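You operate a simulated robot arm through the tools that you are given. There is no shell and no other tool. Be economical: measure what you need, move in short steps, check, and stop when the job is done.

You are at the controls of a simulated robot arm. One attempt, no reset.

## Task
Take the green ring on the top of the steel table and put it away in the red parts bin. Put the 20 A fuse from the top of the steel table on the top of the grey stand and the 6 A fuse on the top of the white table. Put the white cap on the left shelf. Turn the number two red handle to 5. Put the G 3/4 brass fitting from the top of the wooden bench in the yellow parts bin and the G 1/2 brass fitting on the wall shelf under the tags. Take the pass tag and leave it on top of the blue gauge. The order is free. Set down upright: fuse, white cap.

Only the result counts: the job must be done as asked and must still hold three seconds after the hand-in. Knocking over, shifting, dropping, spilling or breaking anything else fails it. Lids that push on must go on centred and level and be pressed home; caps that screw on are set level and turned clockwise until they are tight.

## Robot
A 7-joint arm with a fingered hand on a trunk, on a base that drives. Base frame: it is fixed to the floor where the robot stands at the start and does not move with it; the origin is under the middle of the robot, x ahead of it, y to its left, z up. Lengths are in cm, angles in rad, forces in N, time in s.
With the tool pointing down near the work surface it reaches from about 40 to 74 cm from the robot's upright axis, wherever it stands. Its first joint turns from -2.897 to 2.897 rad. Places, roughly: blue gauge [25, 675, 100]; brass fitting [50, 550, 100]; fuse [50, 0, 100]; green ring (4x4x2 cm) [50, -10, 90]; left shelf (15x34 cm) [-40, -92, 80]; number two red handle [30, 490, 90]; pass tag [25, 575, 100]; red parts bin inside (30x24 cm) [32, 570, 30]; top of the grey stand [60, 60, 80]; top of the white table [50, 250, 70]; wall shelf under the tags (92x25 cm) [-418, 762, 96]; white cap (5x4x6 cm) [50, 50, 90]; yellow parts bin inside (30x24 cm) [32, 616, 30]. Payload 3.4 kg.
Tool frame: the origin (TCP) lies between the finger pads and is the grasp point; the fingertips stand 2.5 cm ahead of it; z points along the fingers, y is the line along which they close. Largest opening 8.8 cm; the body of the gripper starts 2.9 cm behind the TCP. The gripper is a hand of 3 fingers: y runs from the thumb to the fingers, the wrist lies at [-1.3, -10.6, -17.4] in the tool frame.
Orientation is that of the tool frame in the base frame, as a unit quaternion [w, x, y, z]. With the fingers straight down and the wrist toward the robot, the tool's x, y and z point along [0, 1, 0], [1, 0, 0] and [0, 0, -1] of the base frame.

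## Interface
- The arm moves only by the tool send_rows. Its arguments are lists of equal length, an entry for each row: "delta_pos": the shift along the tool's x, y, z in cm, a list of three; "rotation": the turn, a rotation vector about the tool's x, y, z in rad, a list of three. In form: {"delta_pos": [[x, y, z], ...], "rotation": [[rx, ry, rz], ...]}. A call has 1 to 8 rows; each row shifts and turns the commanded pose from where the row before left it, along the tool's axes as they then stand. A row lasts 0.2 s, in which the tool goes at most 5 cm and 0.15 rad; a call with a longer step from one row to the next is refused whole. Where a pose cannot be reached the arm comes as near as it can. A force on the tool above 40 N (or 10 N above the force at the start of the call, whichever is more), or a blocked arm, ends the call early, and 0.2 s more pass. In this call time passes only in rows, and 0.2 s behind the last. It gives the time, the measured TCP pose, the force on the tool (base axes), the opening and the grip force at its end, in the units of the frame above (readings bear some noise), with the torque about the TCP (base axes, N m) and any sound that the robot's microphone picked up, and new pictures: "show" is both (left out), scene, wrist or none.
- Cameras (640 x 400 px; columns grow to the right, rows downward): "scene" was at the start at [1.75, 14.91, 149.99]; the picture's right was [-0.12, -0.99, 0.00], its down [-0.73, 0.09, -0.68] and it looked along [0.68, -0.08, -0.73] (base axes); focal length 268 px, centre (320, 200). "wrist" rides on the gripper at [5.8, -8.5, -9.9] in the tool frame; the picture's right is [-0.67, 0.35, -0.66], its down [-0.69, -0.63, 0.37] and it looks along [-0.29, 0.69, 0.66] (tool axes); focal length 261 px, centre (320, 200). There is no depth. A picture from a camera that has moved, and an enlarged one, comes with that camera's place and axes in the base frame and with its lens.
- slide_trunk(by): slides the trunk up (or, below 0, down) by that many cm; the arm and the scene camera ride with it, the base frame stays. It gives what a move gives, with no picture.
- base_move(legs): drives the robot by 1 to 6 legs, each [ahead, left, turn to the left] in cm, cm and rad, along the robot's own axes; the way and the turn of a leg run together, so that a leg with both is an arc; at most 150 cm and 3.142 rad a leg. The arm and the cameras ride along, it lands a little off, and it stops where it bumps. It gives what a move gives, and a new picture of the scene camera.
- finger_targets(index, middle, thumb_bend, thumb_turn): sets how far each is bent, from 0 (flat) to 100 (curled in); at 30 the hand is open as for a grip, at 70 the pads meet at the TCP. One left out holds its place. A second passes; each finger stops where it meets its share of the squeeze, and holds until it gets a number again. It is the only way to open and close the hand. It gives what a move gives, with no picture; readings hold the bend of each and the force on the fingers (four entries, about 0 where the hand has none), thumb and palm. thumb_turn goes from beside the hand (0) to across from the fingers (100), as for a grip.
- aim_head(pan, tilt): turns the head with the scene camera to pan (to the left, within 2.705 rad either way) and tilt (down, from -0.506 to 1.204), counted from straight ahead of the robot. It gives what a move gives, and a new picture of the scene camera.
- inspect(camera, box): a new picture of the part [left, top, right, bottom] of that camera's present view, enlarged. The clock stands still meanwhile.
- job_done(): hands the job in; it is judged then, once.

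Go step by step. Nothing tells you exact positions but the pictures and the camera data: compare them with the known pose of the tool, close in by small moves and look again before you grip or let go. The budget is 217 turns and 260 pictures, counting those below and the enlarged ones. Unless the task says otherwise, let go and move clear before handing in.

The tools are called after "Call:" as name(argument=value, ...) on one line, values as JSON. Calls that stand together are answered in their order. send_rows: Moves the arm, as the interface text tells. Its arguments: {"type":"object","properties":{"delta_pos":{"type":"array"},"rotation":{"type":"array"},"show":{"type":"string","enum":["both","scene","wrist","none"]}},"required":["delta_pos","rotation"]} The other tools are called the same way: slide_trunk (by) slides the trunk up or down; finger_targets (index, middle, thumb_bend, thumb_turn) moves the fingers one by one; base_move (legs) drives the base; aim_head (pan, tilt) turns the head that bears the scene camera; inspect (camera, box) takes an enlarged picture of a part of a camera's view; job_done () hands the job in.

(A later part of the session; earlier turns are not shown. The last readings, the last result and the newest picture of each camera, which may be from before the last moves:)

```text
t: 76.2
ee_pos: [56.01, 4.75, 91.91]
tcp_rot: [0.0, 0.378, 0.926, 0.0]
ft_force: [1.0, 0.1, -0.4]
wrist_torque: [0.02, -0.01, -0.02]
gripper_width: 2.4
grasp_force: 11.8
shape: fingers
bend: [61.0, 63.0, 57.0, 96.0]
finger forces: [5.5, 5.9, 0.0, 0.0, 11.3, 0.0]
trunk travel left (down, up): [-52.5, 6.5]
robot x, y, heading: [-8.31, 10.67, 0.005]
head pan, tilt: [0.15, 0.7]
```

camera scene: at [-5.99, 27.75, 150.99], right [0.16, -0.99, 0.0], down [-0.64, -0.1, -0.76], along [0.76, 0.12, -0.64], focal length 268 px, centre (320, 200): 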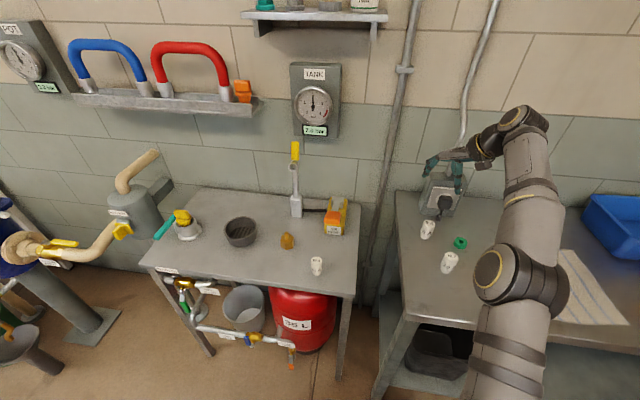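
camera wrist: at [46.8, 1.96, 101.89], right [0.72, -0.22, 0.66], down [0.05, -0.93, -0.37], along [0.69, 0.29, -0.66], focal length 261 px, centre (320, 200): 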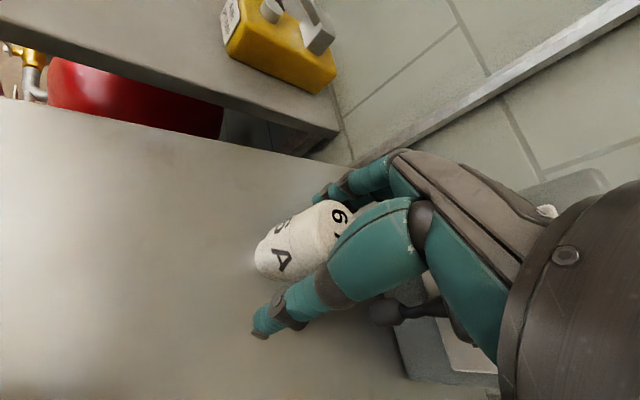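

Even grip now. I'll lift the fuse, back away into the aisle, and travel left toward the white table.

Call:
send_rows(delta_pos=[[0, 0, -4], [0, 0, -4], [0, 0, -4], [0, -3, -4]], rotation=[[0, 0, 0], [0, 0, 0], [0, 0, 0], [0, 0, 0]], show="wrist")

Call:
base_move(legs=[[-52, 0, 0], [0, 120, 0], [0, 105, 0]])

Call:
aim_head(pan=0.0, tilt=0.6)

```text
t: 77.2
ee_pos: [53.81, 2.54, 107.84]
tcp_rot: [-0.001, 0.378, 0.926, 0.001]
ft_force: [-0.6, 0.8, -0.8]
wrist_torque: [0.0, 0.01, 0.01]
gripper_width: 2.35
grasp_force: 10.9
shape: fingers
bend: [61.0, 63.0, 58.0, 96.0]
finger forces: [5.3, 5.7, 0.1, 0.1, 11.1, 0.0]
trunk travel left (down, up): [-52.5, 6.5]
robot x, y, heading: [-8.49, 10.63, 0.011]
head pan, tilt: [0.15, 0.7]
camera wrist: at [43.98, 0.43, 117.9], right [0.72, -0.22, 0.65], down [0.05, -0.93, -0.37], along [0.69, 0.3, -0.66], focal length 261 px, centre (320, 200)
```

wrist: 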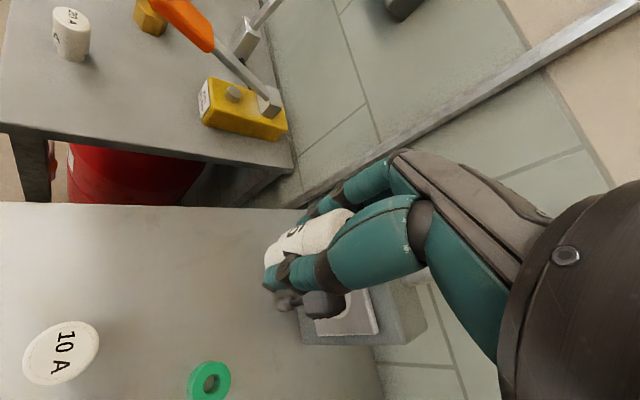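

```text
t: 91.0
ee_pos: [1.77, 227.51, 107.89]
tcp_rot: [0.001, 0.383, 0.924, -0.001]
ft_force: [0.0, 0.0, -0.6]
wrist_torque: [0.01, 0.01, 0.02]
gripper_width: 2.37
grasp_force: 11.6
shape: fingers
bend: [61.0, 63.0, 58.0, 96.0]
finger forces: [5.3, 5.7, 0.0, 0.0, 11.2, 0.0]
trunk travel left (down, up): [-52.5, 6.5]
robot x, y, heading: [-60.47, 235.86, -0.005]
head pan, tilt: [0.15, 0.7]
camera scene: at [-58.0, 253.29, 150.99], right [0.15, -0.99, 0.0], down [-0.64, -0.1, -0.76], along [0.76, 0.11, -0.64], focal length 268 px, centre (320, 200)
```

scene: 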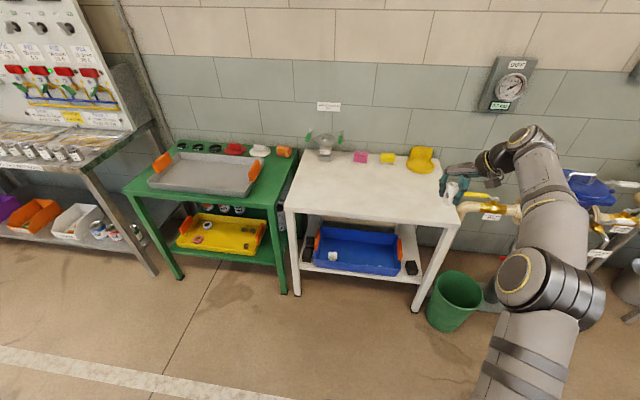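

```text
t: 91.7
ee_pos: [1.8, 227.5, 107.84]
tcp_rot: [-0.001, 0.383, 0.924, -0.001]
ft_force: [0.2, 0.3, -0.6]
wrist_torque: [0.0, -0.03, 0.02]
gripper_width: 2.36
grasp_force: 11.1
shape: fingers
bend: [61.0, 63.0, 58.0, 96.0]
finger forces: [5.3, 5.7, 0.1, 0.0, 11.1, 0.0]
trunk travel left (down, up): [-52.5, 6.5]
robot x, y, heading: [-60.32, 235.97, -0.005]
head pan, tilt: [0.0, 0.6]
camera scene: at [-57.57, 252.01, 151.85], right [0.0, -1.0, 0.0], down [-0.57, 0.0, -0.82], along [0.82, 0.0, -0.57], focal length 268 px, centre (320, 200)
```

scene: 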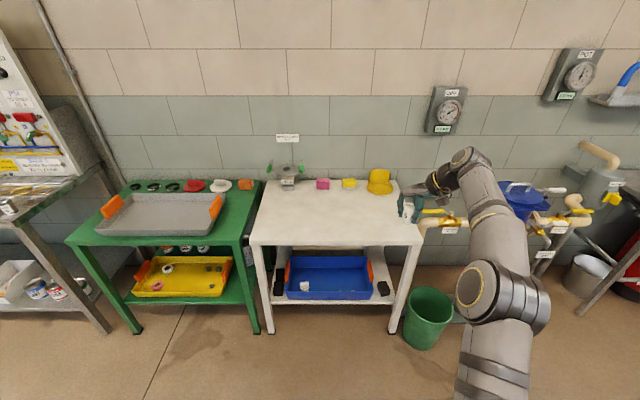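

The white table ahead has a clear middle; its front edge is near x 29 and it spans y 208 to 282. I'll drive so the fuse hangs over about (48, 243).

Call:
base_move(legs=[[46, 15, 0]])

Call:
slide_trunk(by=-14)

Call:
send_rows(delta_pos=[[0, 0, 3], [0, 0, 3]], rotation=[[0, 0, 0], [0, 0, 0]])

```text
t: 94.6
ee_pos: [48.29, 242.85, 107.82]
tcp_rot: [-0.001, 0.382, 0.924, -0.001]
ft_force: [-0.6, 0.1, -0.5]
wrist_torque: [0.01, -0.02, -0.04]
gripper_width: 2.37
grasp_force: 10.5
shape: fingers
bend: [61.0, 63.0, 58.0, 96.0]
finger forces: [5.3, 5.8, 0.0, 0.0, 11.0, 0.0]
trunk travel left (down, up): [-52.5, 6.5]
robot x, y, heading: [-14.23, 251.27, 0.002]
head pan, tilt: [0.0, 0.6]
camera scene: at [-11.24, 267.19, 151.85], right [0.0, -1.0, 0.0], down [-0.57, 0.0, -0.82], along [0.82, 0.0, -0.57], focal length 268 px, centre (320, 200)
```

scene: 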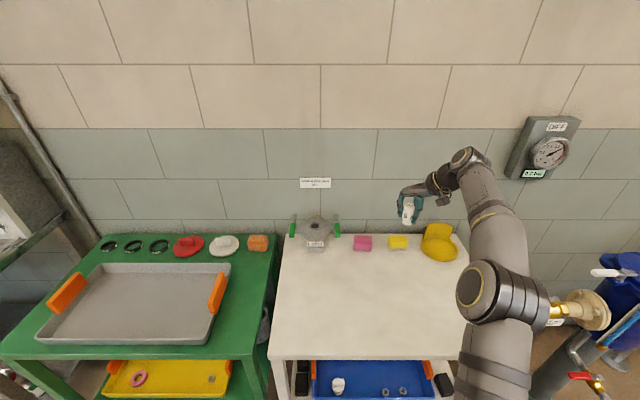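

```text
t: 96.3
ee_pos: [48.06, 242.76, 93.88]
tcp_rot: [0.001, 0.382, 0.924, -0.001]
ft_force: [0.3, -0.4, -0.9]
wrist_torque: [0.01, 0.03, 0.01]
gripper_width: 2.37
grasp_force: 10.7
shape: fingers
bend: [61.0, 63.0, 58.0, 96.0]
finger forces: [5.2, 5.7, 0.1, 0.1, 11.1, 0.0]
trunk travel left (down, up): [-38.5, 20.5]
robot x, y, heading: [-13.59, 251.29, -0.0]
head pan, tilt: [0.0, 0.6]
```

```text
t: 96.9
ee_pos: [48.2, 242.91, 87.85]
tcp_rot: [0.0, 0.382, 0.924, 0.0]
ft_force: [-0.7, 1.6, -0.3]
wrist_torque: [-0.05, 0.04, -0.02]
gripper_width: 2.38
grasp_force: 10.8
shape: fingers
bend: [61.0, 63.0, 58.0, 96.0]
finger forces: [5.3, 5.7, 0.0, 0.0, 11.0, 0.0]
trunk travel left (down, up): [-38.5, 20.5]
robot x, y, heading: [-13.82, 251.42, 0.002]
head pan, tilt: [0.0, 0.6]
camera scene: at [-11.28, 267.17, 137.86], right [0.0, -1.0, 0.0], down [-0.56, 0.0, -0.83], along [0.83, 0.0, -0.56], focal length 268 px, centre (320, 200)
camera wrist: at [38.2, 240.85, 97.77], right [0.72, -0.23, 0.66], down [0.04, -0.93, -0.37], along [0.69, 0.29, -0.66], focal length 261 px, centre (320, 200)
```

scene: 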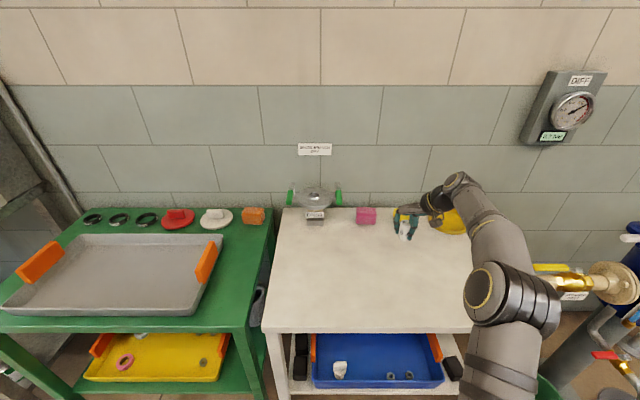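
wrist: 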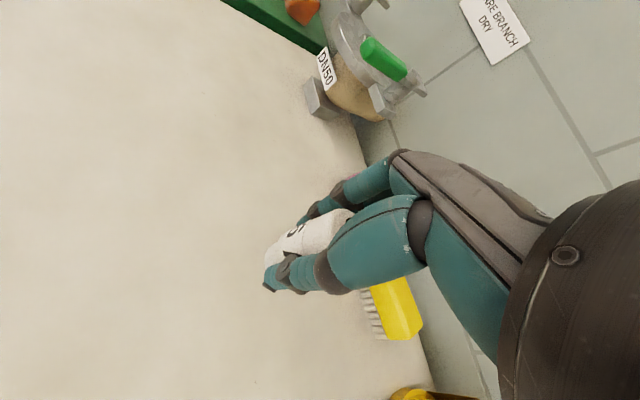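

The spot under the fuse is clear table. I'll descend and then feel for the surface.

Call:
send_rows(delta_pos=[[0, 0, 3], [0, 0, 3]], rotation=[[0, 0, 0], [0, 0, 0]], show="wrist")

Call:
inspect(camera="scene", box=[370, 170, 470, 270])

```text
t: 97.5
ee_pos: [48.1, 242.8, 81.94]
tcp_rot: [-0.001, 0.382, 0.924, -0.001]
ft_force: [0.5, -0.4, 0.6]
wrist_torque: [0.0, 0.03, 0.02]
gripper_width: 2.39
grasp_force: 10.5
shape: fingers
bend: [61.0, 63.0, 58.0, 96.0]
finger forces: [5.1, 5.7, 0.0, 0.0, 10.9, 0.1]
trunk travel left (down, up): [-38.5, 20.5]
robot x, y, heading: [-13.86, 251.16, 0.005]
head pan, tilt: [0.0, 0.6]
camera wrist: at [38.18, 240.85, 91.83], right [0.72, -0.23, 0.66], down [0.04, -0.93, -0.37], along [0.69, 0.29, -0.66], focal length 261 px, centre (320, 200)
```

wrist: 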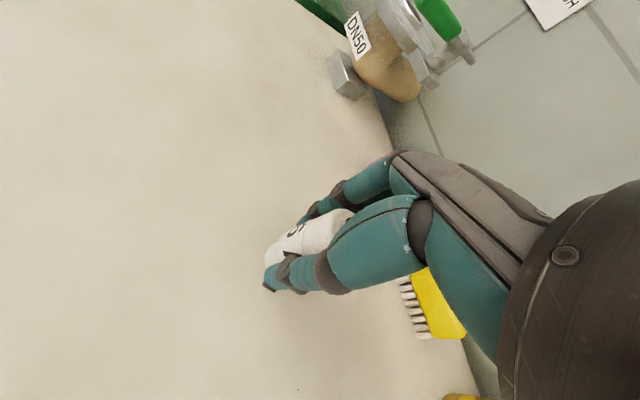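

```text
4.00 times, centred on (420, 220) of scene
camera zoom: at [-11.28, 267.17, 137.86], right [0.0, -1.0, 0.0], down [-0.57, 0.0, -0.83], along [0.83, 0.0, -0.57], focal length 1073 px, centre (-80, 120)
```

zoom: 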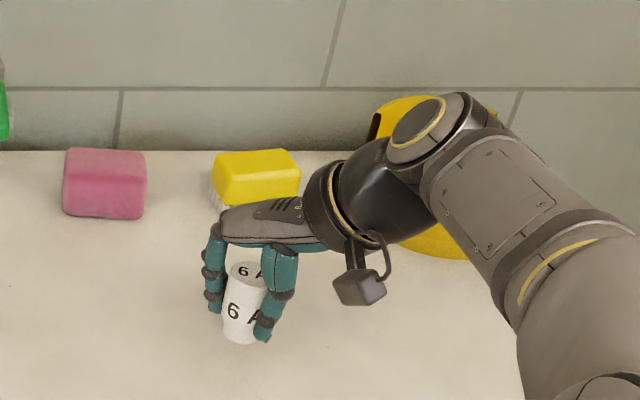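

The fuse looks to be a few centimetres above the table. I'll feel down in short steps.

Call:
send_rows(delta_pos=[[0, 0, 0.7], [0, 0, 0.7], [0, 0, 0.7]], rotation=[[0, 0, 0], [0, 0, 0], [0, 0, 0]], show="none")

Call:
send_rows(delta_pos=[[0, 0, 0.6], [0, 0, 0.6]], rotation=[[0, 0, 0], [0, 0, 0]], show="wrist")

```text
t: 98.3
ee_pos: [48.17, 242.87, 79.68]
tcp_rot: [-0.001, 0.382, 0.924, -0.001]
ft_force: [1.1, -0.4, -1.1]
wrist_torque: [0.0, -0.01, -0.03]
gripper_width: 2.37
grasp_force: 11.3
shape: fingers
bend: [61.0, 63.0, 58.0, 96.0]
finger forces: [5.3, 5.8, 0.0, 0.0, 10.9, 0.0]
trunk travel left (down, up): [-38.5, 20.5]
robot x, y, heading: [-13.89, 251.21, -0.003]
head pan, tilt: [0.0, 0.6]
```

```text
t: 98.9
ee_pos: [48.09, 242.82, 78.54]
tcp_rot: [0.001, 0.382, 0.924, 0.0]
ft_force: [-0.2, -0.5, -1.9]
wrist_torque: [-0.01, -0.02, -0.01]
gripper_width: 2.36
grasp_force: 11.5
shape: fingers
bend: [61.0, 63.0, 58.0, 96.0]
finger forces: [5.2, 5.7, 0.0, 0.0, 10.9, 0.0]
trunk travel left (down, up): [-38.5, 20.5]
robot x, y, heading: [-14.22, 251.09, 0.005]
head pan, tilt: [0.0, 0.6]
camera wrist: at [38.14, 240.83, 88.52], right [0.72, -0.23, 0.66], down [0.04, -0.93, -0.37], along [0.69, 0.29, -0.66], focal length 261 px, centre (320, 200)
```

wrist: 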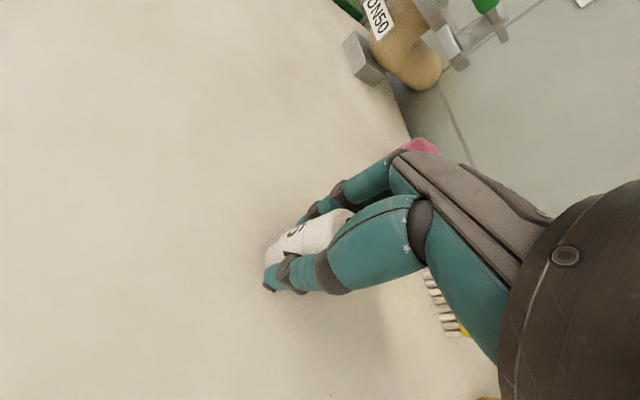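

Call:
send_rows(delta_pos=[[0, 0, 0.5], [0, 0, 0.5]], rotation=[[0, 0, 0], [0, 0, 0]], show="none")

Call:
send_rows(delta_pos=[[0, 0, 0.5], [0, 0, 0.5]], rotation=[[0, 0, 0], [0, 0, 0]], show="none")

Call:
inspect(camera="scene", box=[370, 170, 470, 270])

```text
t: 99.5
ee_pos: [48.08, 242.84, 77.76]
tcp_rot: [0.001, 0.382, 0.924, 0.0]
ft_force: [-0.8, 0.7, 13.2]
wrist_torque: [0.0, 0.01, 0.02]
gripper_width: 2.35
grasp_force: 12.4
shape: fingers
bend: [61.0, 63.0, 58.0, 95.0]
finger forces: [6.0, 6.6, 0.0, 0.0, 12.5, 0.1]
trunk travel left (down, up): [-38.5, 20.5]
robot x, y, heading: [-13.8, 251.34, 0.005]
head pan, tilt: [0.0, 0.6]
```

```text
t: 100.1
ee_pos: [48.13, 242.87, 76.67]
tcp_rot: [0.001, 0.382, 0.924, 0.0]
ft_force: [0.6, 1.1, 16.5]
wrist_torque: [0.01, -0.04, 0.02]
gripper_width: 1.79
grasp_force: 13.4
shape: fingers
bend: [64.0, 65.0, 61.0, 95.0]
finger forces: [4.5, 9.5, 0.0, 0.1, 12.3, 0.1]
trunk travel left (down, up): [-38.5, 20.5]
robot x, y, heading: [-13.68, 251.2, 0.001]
head pan, tilt: [0.0, 0.6]
```

```text
4.00 times, centred on (420, 220) of scene
camera zoom: at [-11.49, 267.21, 137.87], right [0.0, -1.0, 0.0], down [-0.56, 0.0, -0.83], along [0.83, 0.0, -0.56], focal length 1073 px, centre (-80, 120)
```

zoom: 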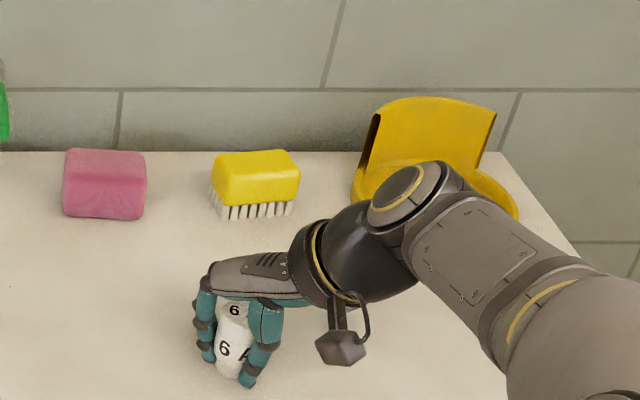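

It is on the table, pressed about a centimetre too far in the grip. I'll ease up a little and open gently.

Call:
send_rows(delta_pos=[[0, 0, -0.6]], rotation=[[0, 0, 0]], show="none")

Call:
finger_targets(index=48, middle=48, thumb_bend=46)

Call:
finger_targets(index=32, middle=32, thumb_bend=32)

Call:
send_rows(delta_pos=[[0, 0, -3], [0, 0, -4], [0, 0, -4], [0, 0, -4]], rotation=[[0, 0, 0], [0, 0, 0], [0, 0, 0], [0, 0, 0]], show="wrist")

```text
t: 100.5
ee_pos: [48.12, 242.87, 77.02]
tcp_rot: [-0.002, 0.382, 0.924, -0.001]
ft_force: [0.1, 0.4, -0.1]
wrist_torque: [-0.03, 0.03, -0.01]
gripper_width: 1.78
grasp_force: 9.5
shape: fingers
bend: [64.0, 65.0, 61.0, 96.0]
finger forces: [5.0, 4.7, 0.0, 0.0, 8.9, 0.1]
trunk travel left (down, up): [-38.5, 20.5]
robot x, y, heading: [-14.17, 251.41, -0.004]
head pan, tilt: [0.0, 0.6]
```

```text
t: 101.5
ee_pos: [48.02, 242.82, 77.08]
tcp_rot: [-0.001, 0.382, 0.924, -0.001]
ft_force: [0.4, -0.4, 0.5]
wrist_torque: [-0.02, 0.02, 0.01]
gripper_width: 4.77
grasp_force: 0.0
shape: fingers
bend: [48.0, 48.0, 46.0, 97.0]
finger forces: [0.0, 0.0, 0.0, 0.1, 0.0, 0.0]
trunk travel left (down, up): [-38.5, 20.5]
robot x, y, heading: [-14.0, 251.45, 0.001]
head pan, tilt: [0.0, 0.6]
```

```text
t: 102.5
ee_pos: [48.09, 242.79, 77.2]
tcp_rot: [0.0, 0.382, 0.924, -0.001]
ft_force: [-0.6, 0.1, 0.4]
wrist_torque: [-0.01, -0.02, 0.02]
gripper_width: 8.05
grasp_force: 0.1
shape: fingers
bend: [32.0, 32.0, 32.0, 97.0]
finger forces: [0.0, 0.0, 0.0, 0.0, 0.1, 0.0]
trunk travel left (down, up): [-38.5, 20.5]
robot x, y, heading: [-13.91, 251.66, 0.003]
head pan, tilt: [0.0, 0.6]
```

```text
t: 103.5
ee_pos: [48.01, 242.8, 92.28]
tcp_rot: [-0.001, 0.382, 0.924, 0.0]
ft_force: [0.5, -0.9, -0.4]
wrist_torque: [0.02, 0.01, -0.01]
gripper_width: 8.04
grasp_force: 0.0
shape: fingers
bend: [32.0, 32.0, 32.0, 97.0]
finger forces: [0.0, 0.0, 0.0, 0.0, 0.1, 0.1]
trunk travel left (down, up): [-38.5, 20.5]
robot x, y, heading: [-14.07, 251.4, 0.003]
head pan, tilt: [0.0, 0.6]
camera wrist: at [38.14, 240.77, 102.2], right [0.72, -0.23, 0.65], down [0.04, -0.93, -0.37], along [0.69, 0.29, -0.66], focal length 261 px, centre (320, 200)
```

wrist: 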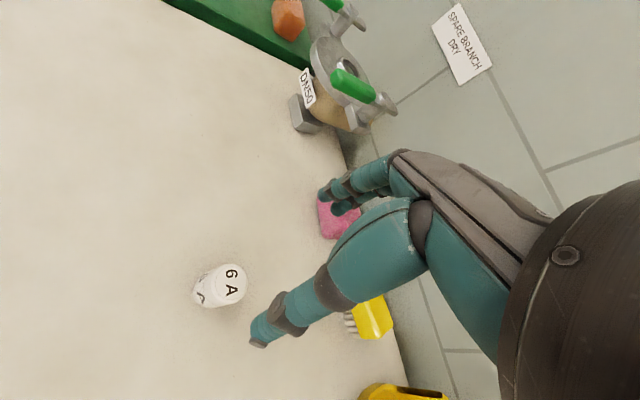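

The 6 A fuse stands upright on the white table. I'll raise up, turn the hand back to straight, and drive back to the steel table for the green ring.

Call:
slide_trunk(by=14)

Call:
base_move(legs=[[-42, 0, 0], [0, -130, 0], [0, -125, 0], [42, 0, 0]])

Call:
send_rows(delta_pos=[[0, 0, 0], [0, 0, 0], [0, 0, 0], [0, 0, 0], [0, 0, 0], [0, 0, 0]], rotation=[[0, 0, 0.13], [0, 0, 0.13], [0, 0, 0.13], [0, 0, 0.13], [0, 0, 0.13], [0, 0, 0.13]])

```text
t: 105.1
ee_pos: [48.05, 242.64, 106.19]
tcp_rot: [-0.001, 0.382, 0.924, -0.002]
ft_force: [0.1, -0.5, 0.1]
wrist_torque: [0.0, 0.04, -0.01]
gripper_width: 8.03
grasp_force: 0.1
shape: fingers
bend: [32.0, 32.0, 32.0, 97.0]
finger forces: [0.1, 0.0, 0.0, 0.0, 0.0, 0.0]
trunk travel left (down, up): [-52.5, 6.5]
robot x, y, heading: [-13.89, 251.35, 0.004]
head pan, tilt: [0.0, 0.6]
```

```text
t: 122.0
ee_pos: [52.5, -10.38, 106.23]
tcp_rot: [-0.002, 0.369, 0.929, 0.0]
ft_force: [-0.6, 0.4, -0.2]
wrist_torque: [0.01, -0.02, -0.01]
gripper_width: 8.01
grasp_force: 0.1
shape: fingers
bend: [32.0, 32.0, 32.0, 97.0]
finger forces: [0.0, 0.1, 0.0, 0.0, 0.0, 0.0]
trunk travel left (down, up): [-52.5, 6.5]
robot x, y, heading: [-9.73, -3.36, 0.03]
head pan, tilt: [0.0, 0.6]
camera scene: at [-7.45, 12.47, 151.85], right [0.03, -1.0, 0.0], down [-0.56, -0.02, -0.82], along [0.82, 0.02, -0.57], focal length 268 px, centre (320, 200)
```

scene: 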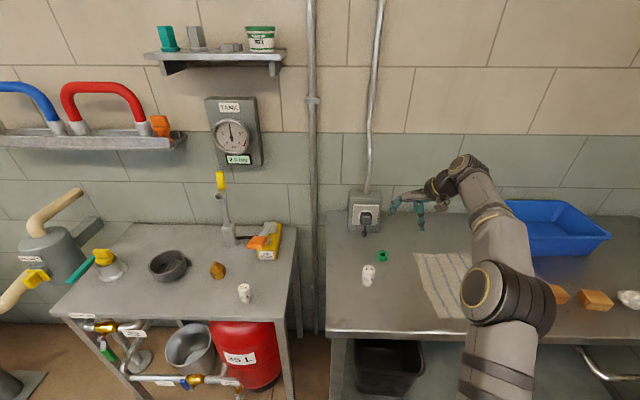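

```text
t: 123.4
ee_pos: [52.61, -10.4, 106.06]
tcp_rot: [-0.001, 0.695, 0.719, -0.002]
ft_force: [-0.4, -0.3, -0.2]
wrist_torque: [0.05, -0.01, 0.02]
gripper_width: 8.01
grasp_force: 0.0
shape: fingers
bend: [32.0, 32.0, 32.0, 97.0]
finger forces: [0.1, 0.0, 0.1, 0.0, 0.1, 0.1]
trunk travel left (down, up): [-52.5, 6.5]
robot x, y, heading: [-9.71, -3.07, 0.023]
head pan, tilt: [0.0, 0.6]
camera scene: at [-7.49, 12.48, 151.85], right [0.03, -1.0, 0.0], down [-0.56, -0.02, -0.83], along [0.82, 0.02, -0.56], focal length 268 px, centre (320, 200)
camera wrist: at [44.0, -4.93, 116.15], right [0.37, -0.66, 0.65], down [-0.61, -0.7, -0.37], along [0.7, -0.26, -0.66], focal length 261 px, centre (320, 200)
```

scene: 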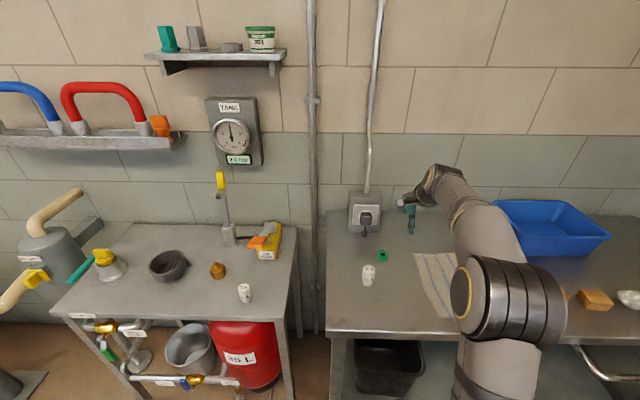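
wrist: 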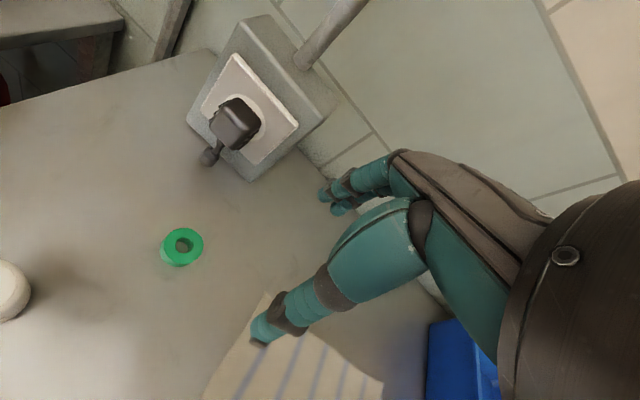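

The ring solves to about (54.2, -5.9). I'll move over it with the hand's usual small offset and come lower.

Call:
send_rows(delta_pos=[[2.7, 0.9, 3], [2.6, 0.9, 3], [0, 0, 3]], rotation=[[0, 0, 0], [0, 0, 0], [0, 0, 0]], show="wrist")

Call:
finger_targets(index=40, middle=40, thumb_bend=38)

Call:
inspect(camera="wrist", box=[160, 80, 480, 400])

```text
t: 124.2
ee_pos: [54.35, -5.09, 97.14]
tcp_rot: [0.0, 0.696, 0.718, -0.001]
ft_force: [0.9, 0.8, 0.6]
wrist_torque: [-0.02, 0.01, -0.02]
gripper_width: 8.03
grasp_force: 0.1
shape: fingers
bend: [32.0, 32.0, 32.0, 97.0]
finger forces: [0.0, 0.0, 0.1, 0.0, 0.1, 0.0]
trunk travel left (down, up): [-52.5, 6.5]
robot x, y, heading: [-9.9, -3.29, 0.024]
head pan, tilt: [0.0, 0.6]
camera wrist: at [45.61, 0.39, 107.1], right [0.37, -0.66, 0.66], down [-0.61, -0.71, -0.37], along [0.7, -0.26, -0.66], focal length 261 px, centre (320, 200)
```

wrist: 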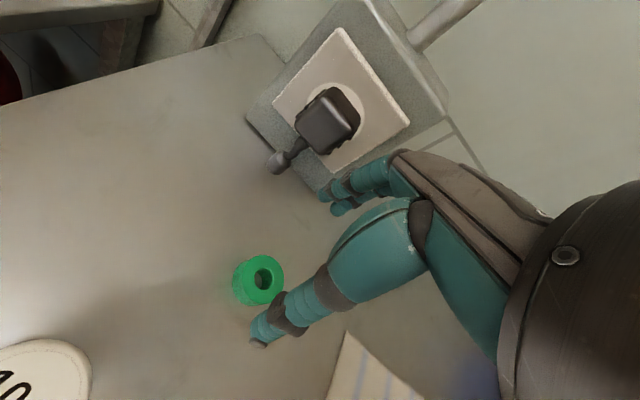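

```text
t: 125.2
ee_pos: [54.16, -5.11, 97.15]
tcp_rot: [-0.001, 0.695, 0.719, -0.001]
ft_force: [-1.1, 1.1, 0.7]
wrist_torque: [0.01, -0.03, -0.01]
gripper_width: 6.61
grasp_force: 0.0
shape: fingers
bend: [40.0, 40.0, 38.0, 97.0]
finger forces: [0.0, 0.0, 0.0, 0.1, 0.0, 0.0]
trunk travel left (down, up): [-52.5, 6.5]
robot x, y, heading: [-9.81, -3.73, 0.025]
head pan, tilt: [0.0, 0.6]
```

```text
1.25 times, centred on (320, 240) of wrist
camera zoom: at [45.59, 0.38, 107.12], right [0.37, -0.66, 0.66], down [-0.61, -0.71, -0.36], along [0.7, -0.26, -0.66], focal length 326 px, centre (320, 150)
```

zoom: 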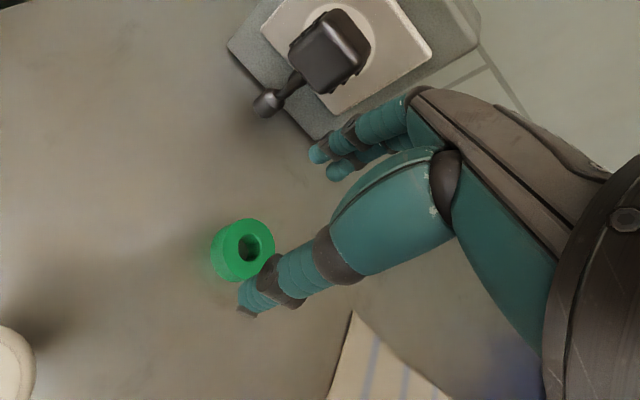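

The ring is at (54.3, -6.1); I'll trim 0.3 cm and descend so the fingertips are just above the table.

Call:
send_rows(delta_pos=[[-0.3, 0.1, 3], [0, 0, 2.6]], rotation=[[0, 0, 0], [0, 0, 0]], show="wrist")

```text
t: 125.8
ee_pos: [54.34, -5.44, 91.58]
tcp_rot: [0.0, 0.695, 0.719, 0.0]
ft_force: [0.2, 0.6, 0.2]
wrist_torque: [0.0, -0.03, 0.0]
gripper_width: 6.61
grasp_force: 0.1
shape: fingers
bend: [40.0, 40.0, 38.0, 97.0]
finger forces: [0.0, 0.0, 0.0, 0.0, 0.1, 0.0]
trunk travel left (down, up): [-52.5, 6.5]
robot x, y, heading: [-9.51, -3.21, 0.027]
head pan, tilt: [0.0, 0.6]
camera wrist: at [45.8, 0.05, 101.48], right [0.37, -0.66, 0.66], down [-0.61, -0.71, -0.36], along [0.7, -0.26, -0.66], focal length 261 px, centre (320, 200)
```

wrist: 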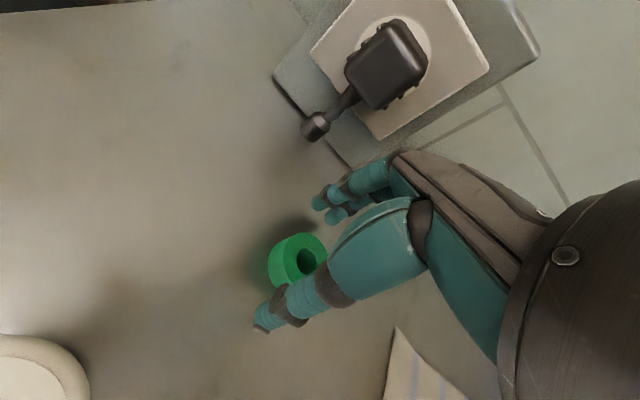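

The ring is between the fingertips. Closing now.

Call:
finger_targets(index=70, middle=70, thumb_bend=70)

Call:
inspect(camera="wrist", box=[200, 140, 440, 340])

```text
t: 126.8
ee_pos: [54.38, -5.45, 91.57]
tcp_rot: [0.0, 0.695, 0.719, -0.001]
ft_force: [-0.2, -0.3, 0.0]
wrist_torque: [0.01, 0.01, 0.03]
gripper_width: 2.16
grasp_force: 9.7
shape: fingers
bend: [63.0, 63.0, 58.0, 96.0]
finger forces: [3.9, 6.1, 0.0, 0.0, 9.5, 0.0]
trunk travel left (down, up): [-52.5, 6.5]
robot x, y, heading: [-9.59, -3.29, 0.029]
head pan, tilt: [0.0, 0.6]
```

```text
2.00 times, centred on (320, 240) of wrist
camera zoom: at [45.78, 0.05, 101.51], right [0.37, -0.66, 0.66], down [-0.61, -0.71, -0.36], along [0.7, -0.26, -0.66], focal length 521 px, centre (320, 120)
```

zoom: 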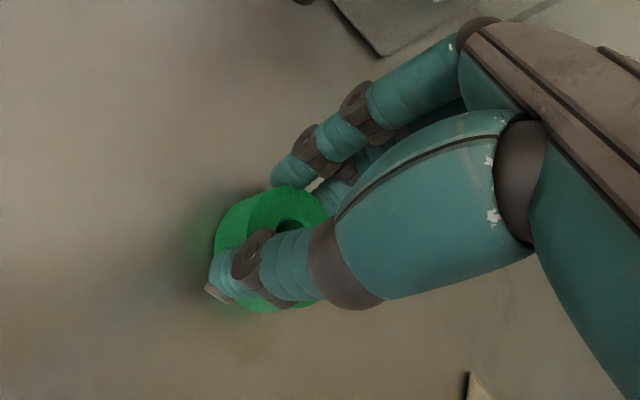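

Even grip on the ring. I'll lift and check it, then back off and drive far left toward the wooden bench and the bins.

Call:
send_rows(delta_pos=[[0, 0, -3], [0, 0, -4], [0, 0, -4], [0, -3, -3]], rotation=[[0, 0, 0], [0, 0, 0], [0, 0, 0], [0, 0, 0]], show="wrist")

Call:
base_move(legs=[[-60, 0, -0.027], [0, 150, 0], [0, 150, 0], [0, 150, 0], [0, 110, 0]])

Call:
aim_head(pan=0.0, tilt=0.55)

```text
t: 127.8
ee_pos: [51.22, -5.41, 105.46]
tcp_rot: [0.0, 0.696, 0.719, -0.001]
ft_force: [-0.3, -0.2, 0.3]
wrist_torque: [-0.03, 0.01, -0.02]
gripper_width: 2.05
grasp_force: 9.3
shape: fingers
bend: [63.0, 63.0, 58.0, 95.0]
finger forces: [3.5, 6.0, 0.0, 0.1, 9.3, 0.0]
trunk travel left (down, up): [-52.5, 6.5]
robot x, y, heading: [-9.77, -3.39, 0.032]
head pan, tilt: [0.0, 0.6]
camera wrist: at [42.59, 0.04, 115.59], right [0.37, -0.66, 0.66], down [-0.61, -0.71, -0.36], along [0.7, -0.26, -0.66], focal length 261 px, centre (320, 200)
```

wrist: 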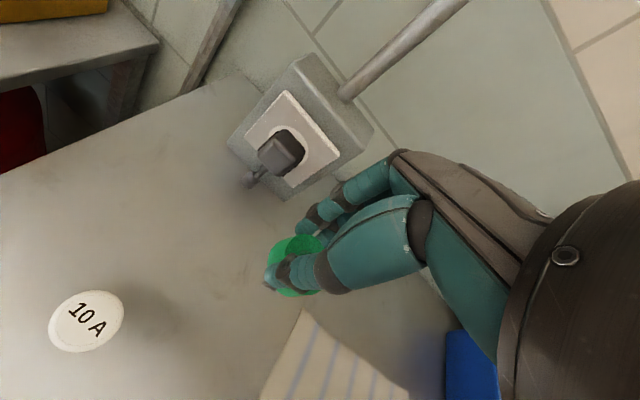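

```text
t: 157.4
ee_pos: [-12.82, 550.27, 105.59]
tcp_rot: [0.0, 0.699, 0.715, -0.001]
ft_force: [0.4, 0.2, 0.2]
wrist_torque: [-0.01, 0.03, -0.01]
gripper_width: 2.07
grasp_force: 9.0
shape: fingers
bend: [64.0, 63.0, 58.0, 95.0]
finger forces: [3.5, 6.0, 0.0, 0.0, 9.1, 0.0]
trunk travel left (down, up): [-52.5, 6.5]
robot x, y, heading: [-73.92, 552.94, 0.016]
head pan, tilt: [0.0, 0.6]
camera scene: at [-71.29, 568.87, 151.85], right [0.02, -1.0, 0.0], down [-0.56, -0.01, -0.83], along [0.82, 0.01, -0.56], focal length 268 px, centre (320, 200)
```

scene: 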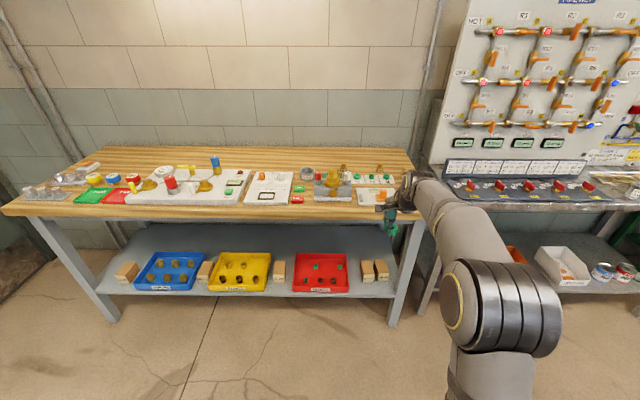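

```text
t: 158.0
ee_pos: [-12.78, 550.34, 105.44]
tcp_rot: [-0.001, 0.699, 0.715, 0.0]
ft_force: [0.3, 0.4, 0.2]
wrist_torque: [0.0, 0.0, 0.01]
gripper_width: 2.03
grasp_force: 8.9
shape: fingers
bend: [64.0, 63.0, 58.0, 95.0]
finger forces: [3.5, 5.9, 0.0, 0.0, 9.2, 0.1]
trunk travel left (down, up): [-52.5, 6.5]
robot x, y, heading: [-73.68, 552.77, 0.012]
head pan, tilt: [0.0, 0.55]
camera scene: at [-71.15, 568.86, 152.3], right [0.02, -1.0, 0.0], down [-0.52, -0.01, -0.85], along [0.85, 0.01, -0.52], focal length 268 px, centre (320, 200)
```

scene: 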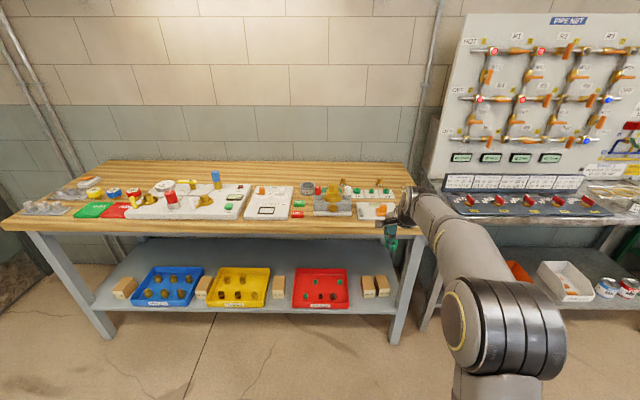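

The parts bins stand on the low shelf under the wooden bench, so I'll have to reach in under the top. Let me enlarge both levels.

Call:
inspect(camera="scene", box=[100, 240, 410, 330])

Call:
inspect(camera="scene", box=[230, 160, 430, 240])

Call:
inspect(camera="scene", box=[10, 155, 260, 235])

Call:
inspect(camera="scene", box=[430, 0, 640, 220])

```text
2.06 times, centred on (255, 285) of scene
camera zoom: at [-71.15, 568.86, 152.3], right [0.02, -1.0, 0.0], down [-0.52, -0.01, -0.85], along [0.85, 0.01, -0.52], focal length 554 px, centre (454, 24)
```

zoom: 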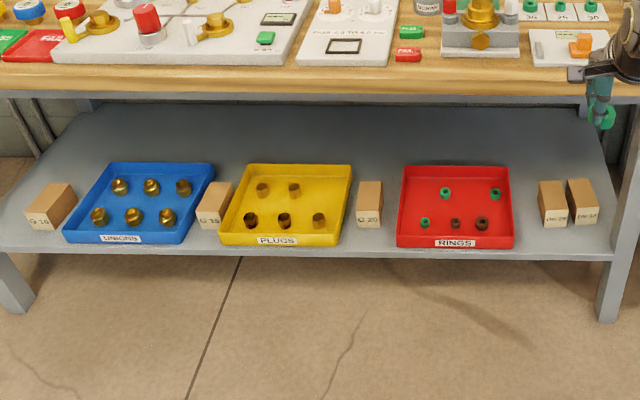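

```text
3.20 times, centred on (330, 200) of scene
camera zoom: at [-71.15, 568.86, 152.3], right [0.02, -1.0, 0.0], down [-0.52, -0.01, -0.85], along [0.85, 0.01, -0.52], focal length 859 px, centre (288, 200)
```

zoom: 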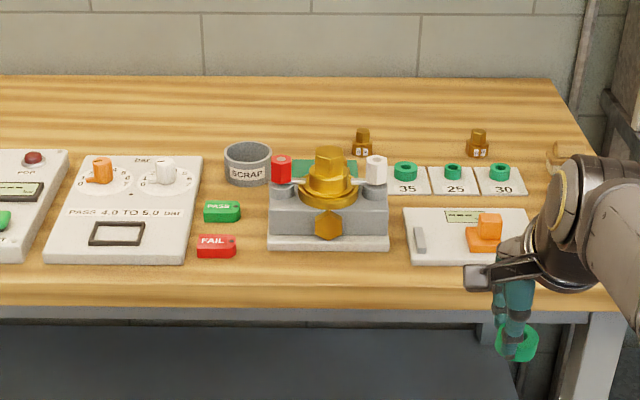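

```text
2.56 times, centred on (135, 195) of scene
camera zoom: at [-71.15, 568.86, 152.3], right [0.02, -1.0, 0.0], down [-0.52, -0.01, -0.85], along [0.85, 0.01, -0.52], focal length 687 px, centre (794, 213)
```

zoom: 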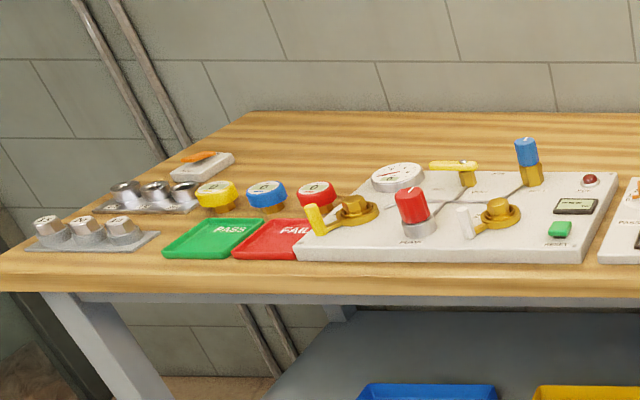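

```text
1.82 times, centred on (535, 110) of scene
camera zoom: at [-71.15, 568.86, 152.3], right [0.02, -1.0, 0.0], down [-0.52, -0.01, -0.85], along [0.85, 0.01, -0.52], focal length 488 px, centre (-71, 364)
```

zoom: 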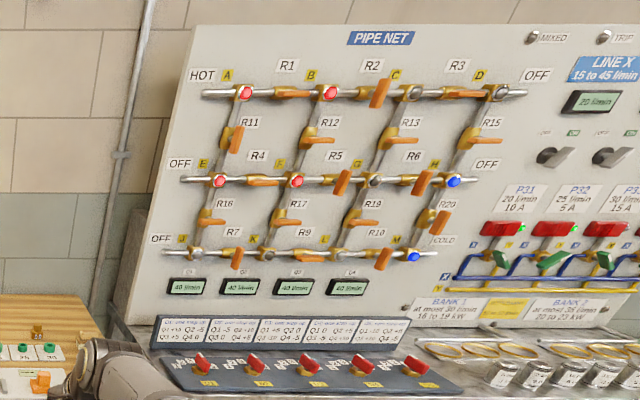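

The RINGS bin is red, at about x 22–46, y 553–583, fully under the bench top. I'll line up with it, slide the trunk down, and pitch the hand forward about 45° to reach under.

Call:
base_move(legs=[[-8, 19, -0.014]])

Call:
slide_trunk(by=-50)

Call:
send_rows(delta_pos=[[0, 0, 0], [0, 0, 0], [0, 0, 0], [0, 0, 0], [0, 0, 0], [0, 0, 0]], rotation=[[-0.13, 0, 0], [-0.13, 0, 0], [-0.13, 0, 0], [-0.13, 0, 0], [-0.13, 0, 0], [-0.13, 0, 0]])

```text
t: 159.6
ee_pos: [-20.82, 568.28, 105.61]
tcp_rot: [0.0, 0.703, 0.711, 0.0]
ft_force: [0.2, 0.4, -0.5]
wrist_torque: [0.04, 0.04, 0.0]
gripper_width: 2.05
grasp_force: 9.0
shape: fingers
bend: [64.0, 63.0, 58.0, 95.0]
finger forces: [3.5, 6.0, 0.0, 0.1, 9.1, 0.1]
trunk travel left (down, up): [-52.5, 6.5]
robot x, y, heading: [-81.65, 571.49, 0.01]
head pan, tilt: [0.0, 0.55]
camera scene: at [-79.11, 587.61, 152.3], right [0.0, -1.0, 0.0], down [-0.52, 0.0, -0.85], along [0.85, 0.0, -0.52], focal length 268 px, centre (320, 200)
```

scene: 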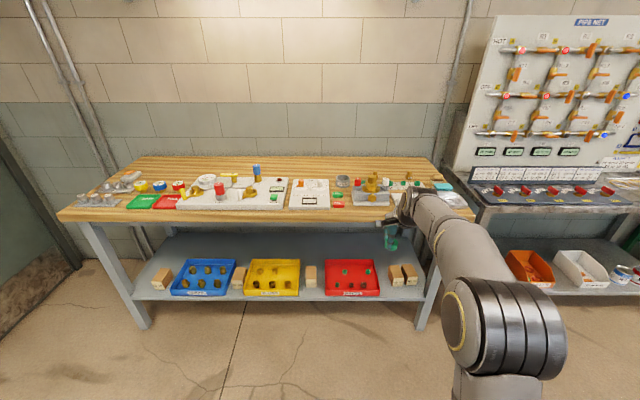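

```text
refused: -50 is not a number from -40 to 40
```

```text
t: 161.0
ee_pos: [-20.83, 568.27, 105.49]
tcp_rot: [0.268, 0.65, 0.657, 0.271]
ft_force: [-0.7, 0.0, 0.5]
wrist_torque: [0.0, 0.04, 0.0]
gripper_width: 1.93
grasp_force: 9.1
shape: fingers
bend: [65.0, 63.0, 59.0, 95.0]
finger forces: [3.1, 6.0, 0.1, 0.0, 8.6, 0.0]
trunk travel left (down, up): [-52.5, 6.5]
robot x, y, heading: [-81.71, 571.53, 0.008]
head pan, tilt: [0.0, 0.55]
camera scene: at [-79.08, 587.54, 152.31], right [0.0, -1.0, 0.0], down [-0.52, 0.0, -0.85], along [0.85, 0.0, -0.52], focal length 268 px, centre (320, 200)
camera wrist: at [-33.9, 573.9, 106.66], right [-0.21, -0.67, 0.71], down [-0.18, -0.69, -0.7], along [0.96, -0.28, 0.02], focal length 261 px, centre (320, 200)
```

scene: 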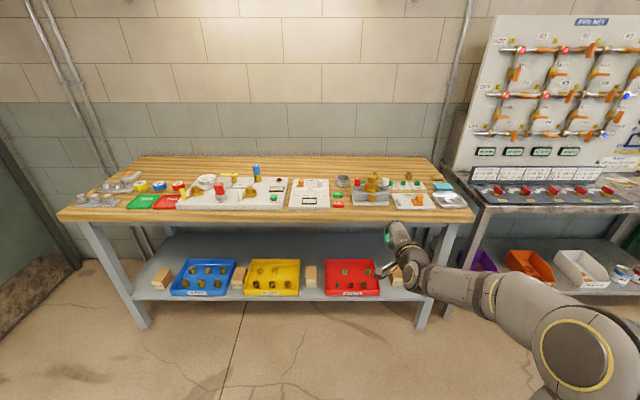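
wrist: 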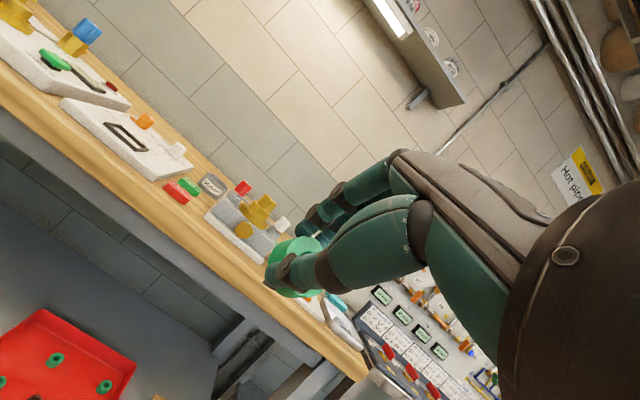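

The pitch works and the ring holds. Now the trunk goes down.

Call:
slide_trunk(by=-38)

Call:
slide_trunk(by=-12)

Call:
send_rows(delta_pos=[[0, -2.5, 2.5], [0, -2.5, 2.5], [0, -2.5, 2.5], [0, -2.5, 2.5]], rotation=[[0, 0, 0], [0, 0, 0], [0, 0, 0], [0, 0, 0]])

```text
t: 164.7
ee_pos: [-20.93, 568.27, 67.5]
tcp_rot: [0.266, 0.65, 0.658, 0.27]
ft_force: [-0.1, 0.8, -0.8]
wrist_torque: [0.0, -0.01, -0.02]
gripper_width: 1.88
grasp_force: 8.6
shape: fingers
bend: [65.0, 63.0, 59.0, 95.0]
finger forces: [2.9, 6.0, 0.0, 0.0, 8.5, 0.0]
trunk travel left (down, up): [-14.5, 44.5]
robot x, y, heading: [-81.83, 571.85, 0.005]
head pan, tilt: [0.0, 0.55]
```

```text
t: 166.2
ee_pos: [-20.79, 568.16, 55.54]
tcp_rot: [0.267, 0.65, 0.657, 0.27]
ft_force: [-0.6, -0.4, 0.1]
wrist_torque: [0.0, 0.0, 0.0]
gripper_width: 1.92
grasp_force: 8.8
shape: fingers
bend: [65.0, 63.0, 59.0, 95.0]
finger forces: [3.0, 6.0, 0.0, 0.0, 8.6, 0.0]
trunk travel left (down, up): [-2.5, 56.5]
robot x, y, heading: [-81.92, 571.67, 0.003]
head pan, tilt: [0.0, 0.55]
```

```text
t: 167.2
ee_pos: [-21.05, 568.25, 41.49]
tcp_rot: [0.267, 0.65, 0.657, 0.271]
ft_force: [-0.9, 0.3, -0.3]
wrist_torque: [-0.01, 0.0, 0.0]
gripper_width: 1.83
grasp_force: 8.1
shape: fingers
bend: [65.0, 63.0, 59.0, 95.0]
finger forces: [2.6, 5.6, 0.0, 0.1, 8.4, 0.0]
trunk travel left (down, up): [-2.5, 56.5]
robot x, y, heading: [-82.18, 571.61, 0.003]
head pan, tilt: [0.0, 0.55]
camera scene: at [-79.1, 587.55, 102.31], right [0.0, -1.0, 0.0], down [-0.52, 0.0, -0.85], along [0.85, 0.0, -0.52], focal length 268 px, centre (320, 200)
camera wrist: at [-33.98, 573.88, 42.5], right [-0.21, -0.67, 0.71], down [-0.18, -0.69, -0.7], along [0.96, -0.27, 0.02], focal length 261 px, centre (320, 200)
```

scene: 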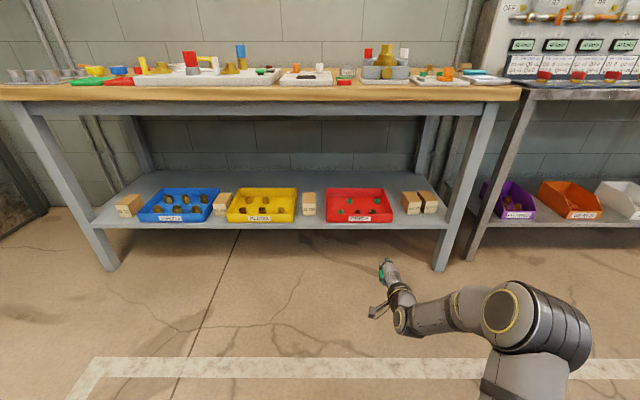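
wrist: 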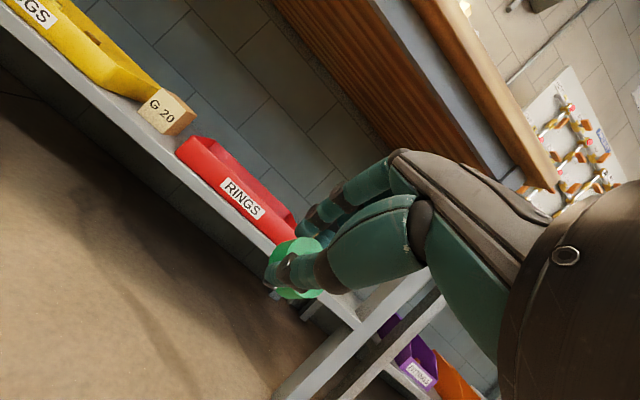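

The bin and my ring are in clear view. A free gap lies between the two back-row rings at about (42, 564). I'll reduce the pitch a bit so the ring lies flatter, then drive in under the bench top.

Call:
send_rows(delta_pos=[[0, 0, 0], [0, 0, 0], [0, 0, 0]], rotation=[[0.12, 0, 0], [0.12, 0, 0], [0.12, 0, 0]], show="none")

Call:
base_move(legs=[[42, -4, 0]])

Call:
send_rows(delta_pos=[[0, 0, 0.1]], rotation=[[0, 0, 0]], show="wrist")

```text
t: 168.0
ee_pos: [-21.03, 568.27, 41.44]
tcp_rot: [0.146, 0.688, 0.695, 0.147]
ft_force: [-0.4, -0.1, 0.8]
wrist_torque: [-0.03, 0.01, -0.02]
gripper_width: 1.74
grasp_force: 7.2
shape: fingers
bend: [65.0, 63.0, 60.0, 95.0]
finger forces: [2.2, 5.2, 0.1, 0.0, 8.0, 0.0]
trunk travel left (down, up): [-2.5, 56.5]
robot x, y, heading: [-81.6, 572.18, 0.0]
head pan, tilt: [0.0, 0.55]
```

```text
t: 170.6
ee_pos: [21.57, 564.2, 41.4]
tcp_rot: [0.147, 0.689, 0.694, 0.148]
ft_force: [-0.6, -0.4, 0.4]
wrist_torque: [0.03, 0.04, -0.02]
gripper_width: 1.72
grasp_force: 8.0
shape: fingers
bend: [65.0, 63.0, 60.0, 95.0]
finger forces: [2.2, 5.2, 0.0, 0.1, 7.9, 0.0]
trunk travel left (down, up): [-2.5, 56.5]
robot x, y, heading: [-39.24, 567.58, 0.002]
head pan, tilt: [0.0, 0.55]
camera scene: at [-36.48, 583.61, 102.3], right [0.0, -1.0, 0.0], down [-0.52, 0.0, -0.85], along [0.85, 0.0, -0.52], focal length 268 px, centre (320, 200)
```

scene: 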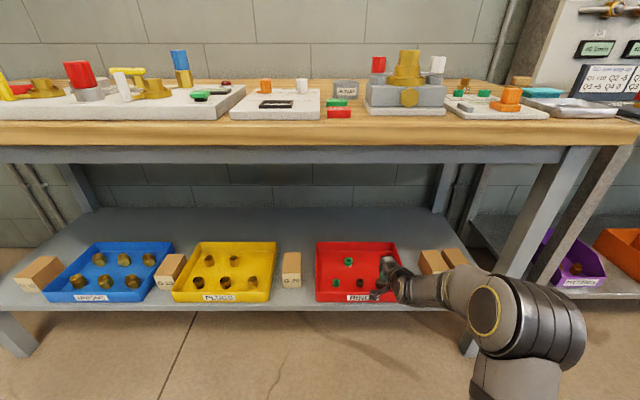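

```text
t: 171.0
ee_pos: [21.51, 564.01, 41.34]
tcp_rot: [0.147, 0.689, 0.694, 0.147]
ft_force: [-0.4, -1.0, 0.2]
wrist_torque: [0.0, -0.02, 0.02]
gripper_width: 1.74
grasp_force: 7.8
shape: fingers
bend: [65.0, 63.0, 60.0, 95.0]
finger forces: [2.2, 5.2, 0.0, 0.0, 7.9, 0.0]
trunk travel left (down, up): [-2.5, 56.5]
robot x, y, heading: [-39.21, 568.32, -0.002]
head pan, tilt: [0.0, 0.55]
camera wrist: at [9.83, 569.78, 46.96], right [0.06, -0.67, 0.74], down [-0.42, -0.69, -0.59], along [0.9, -0.28, -0.32], focal length 261 px, centre (320, 200)
```

wrist: 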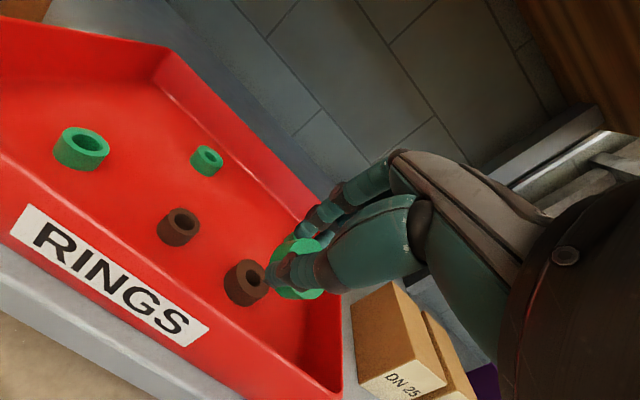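

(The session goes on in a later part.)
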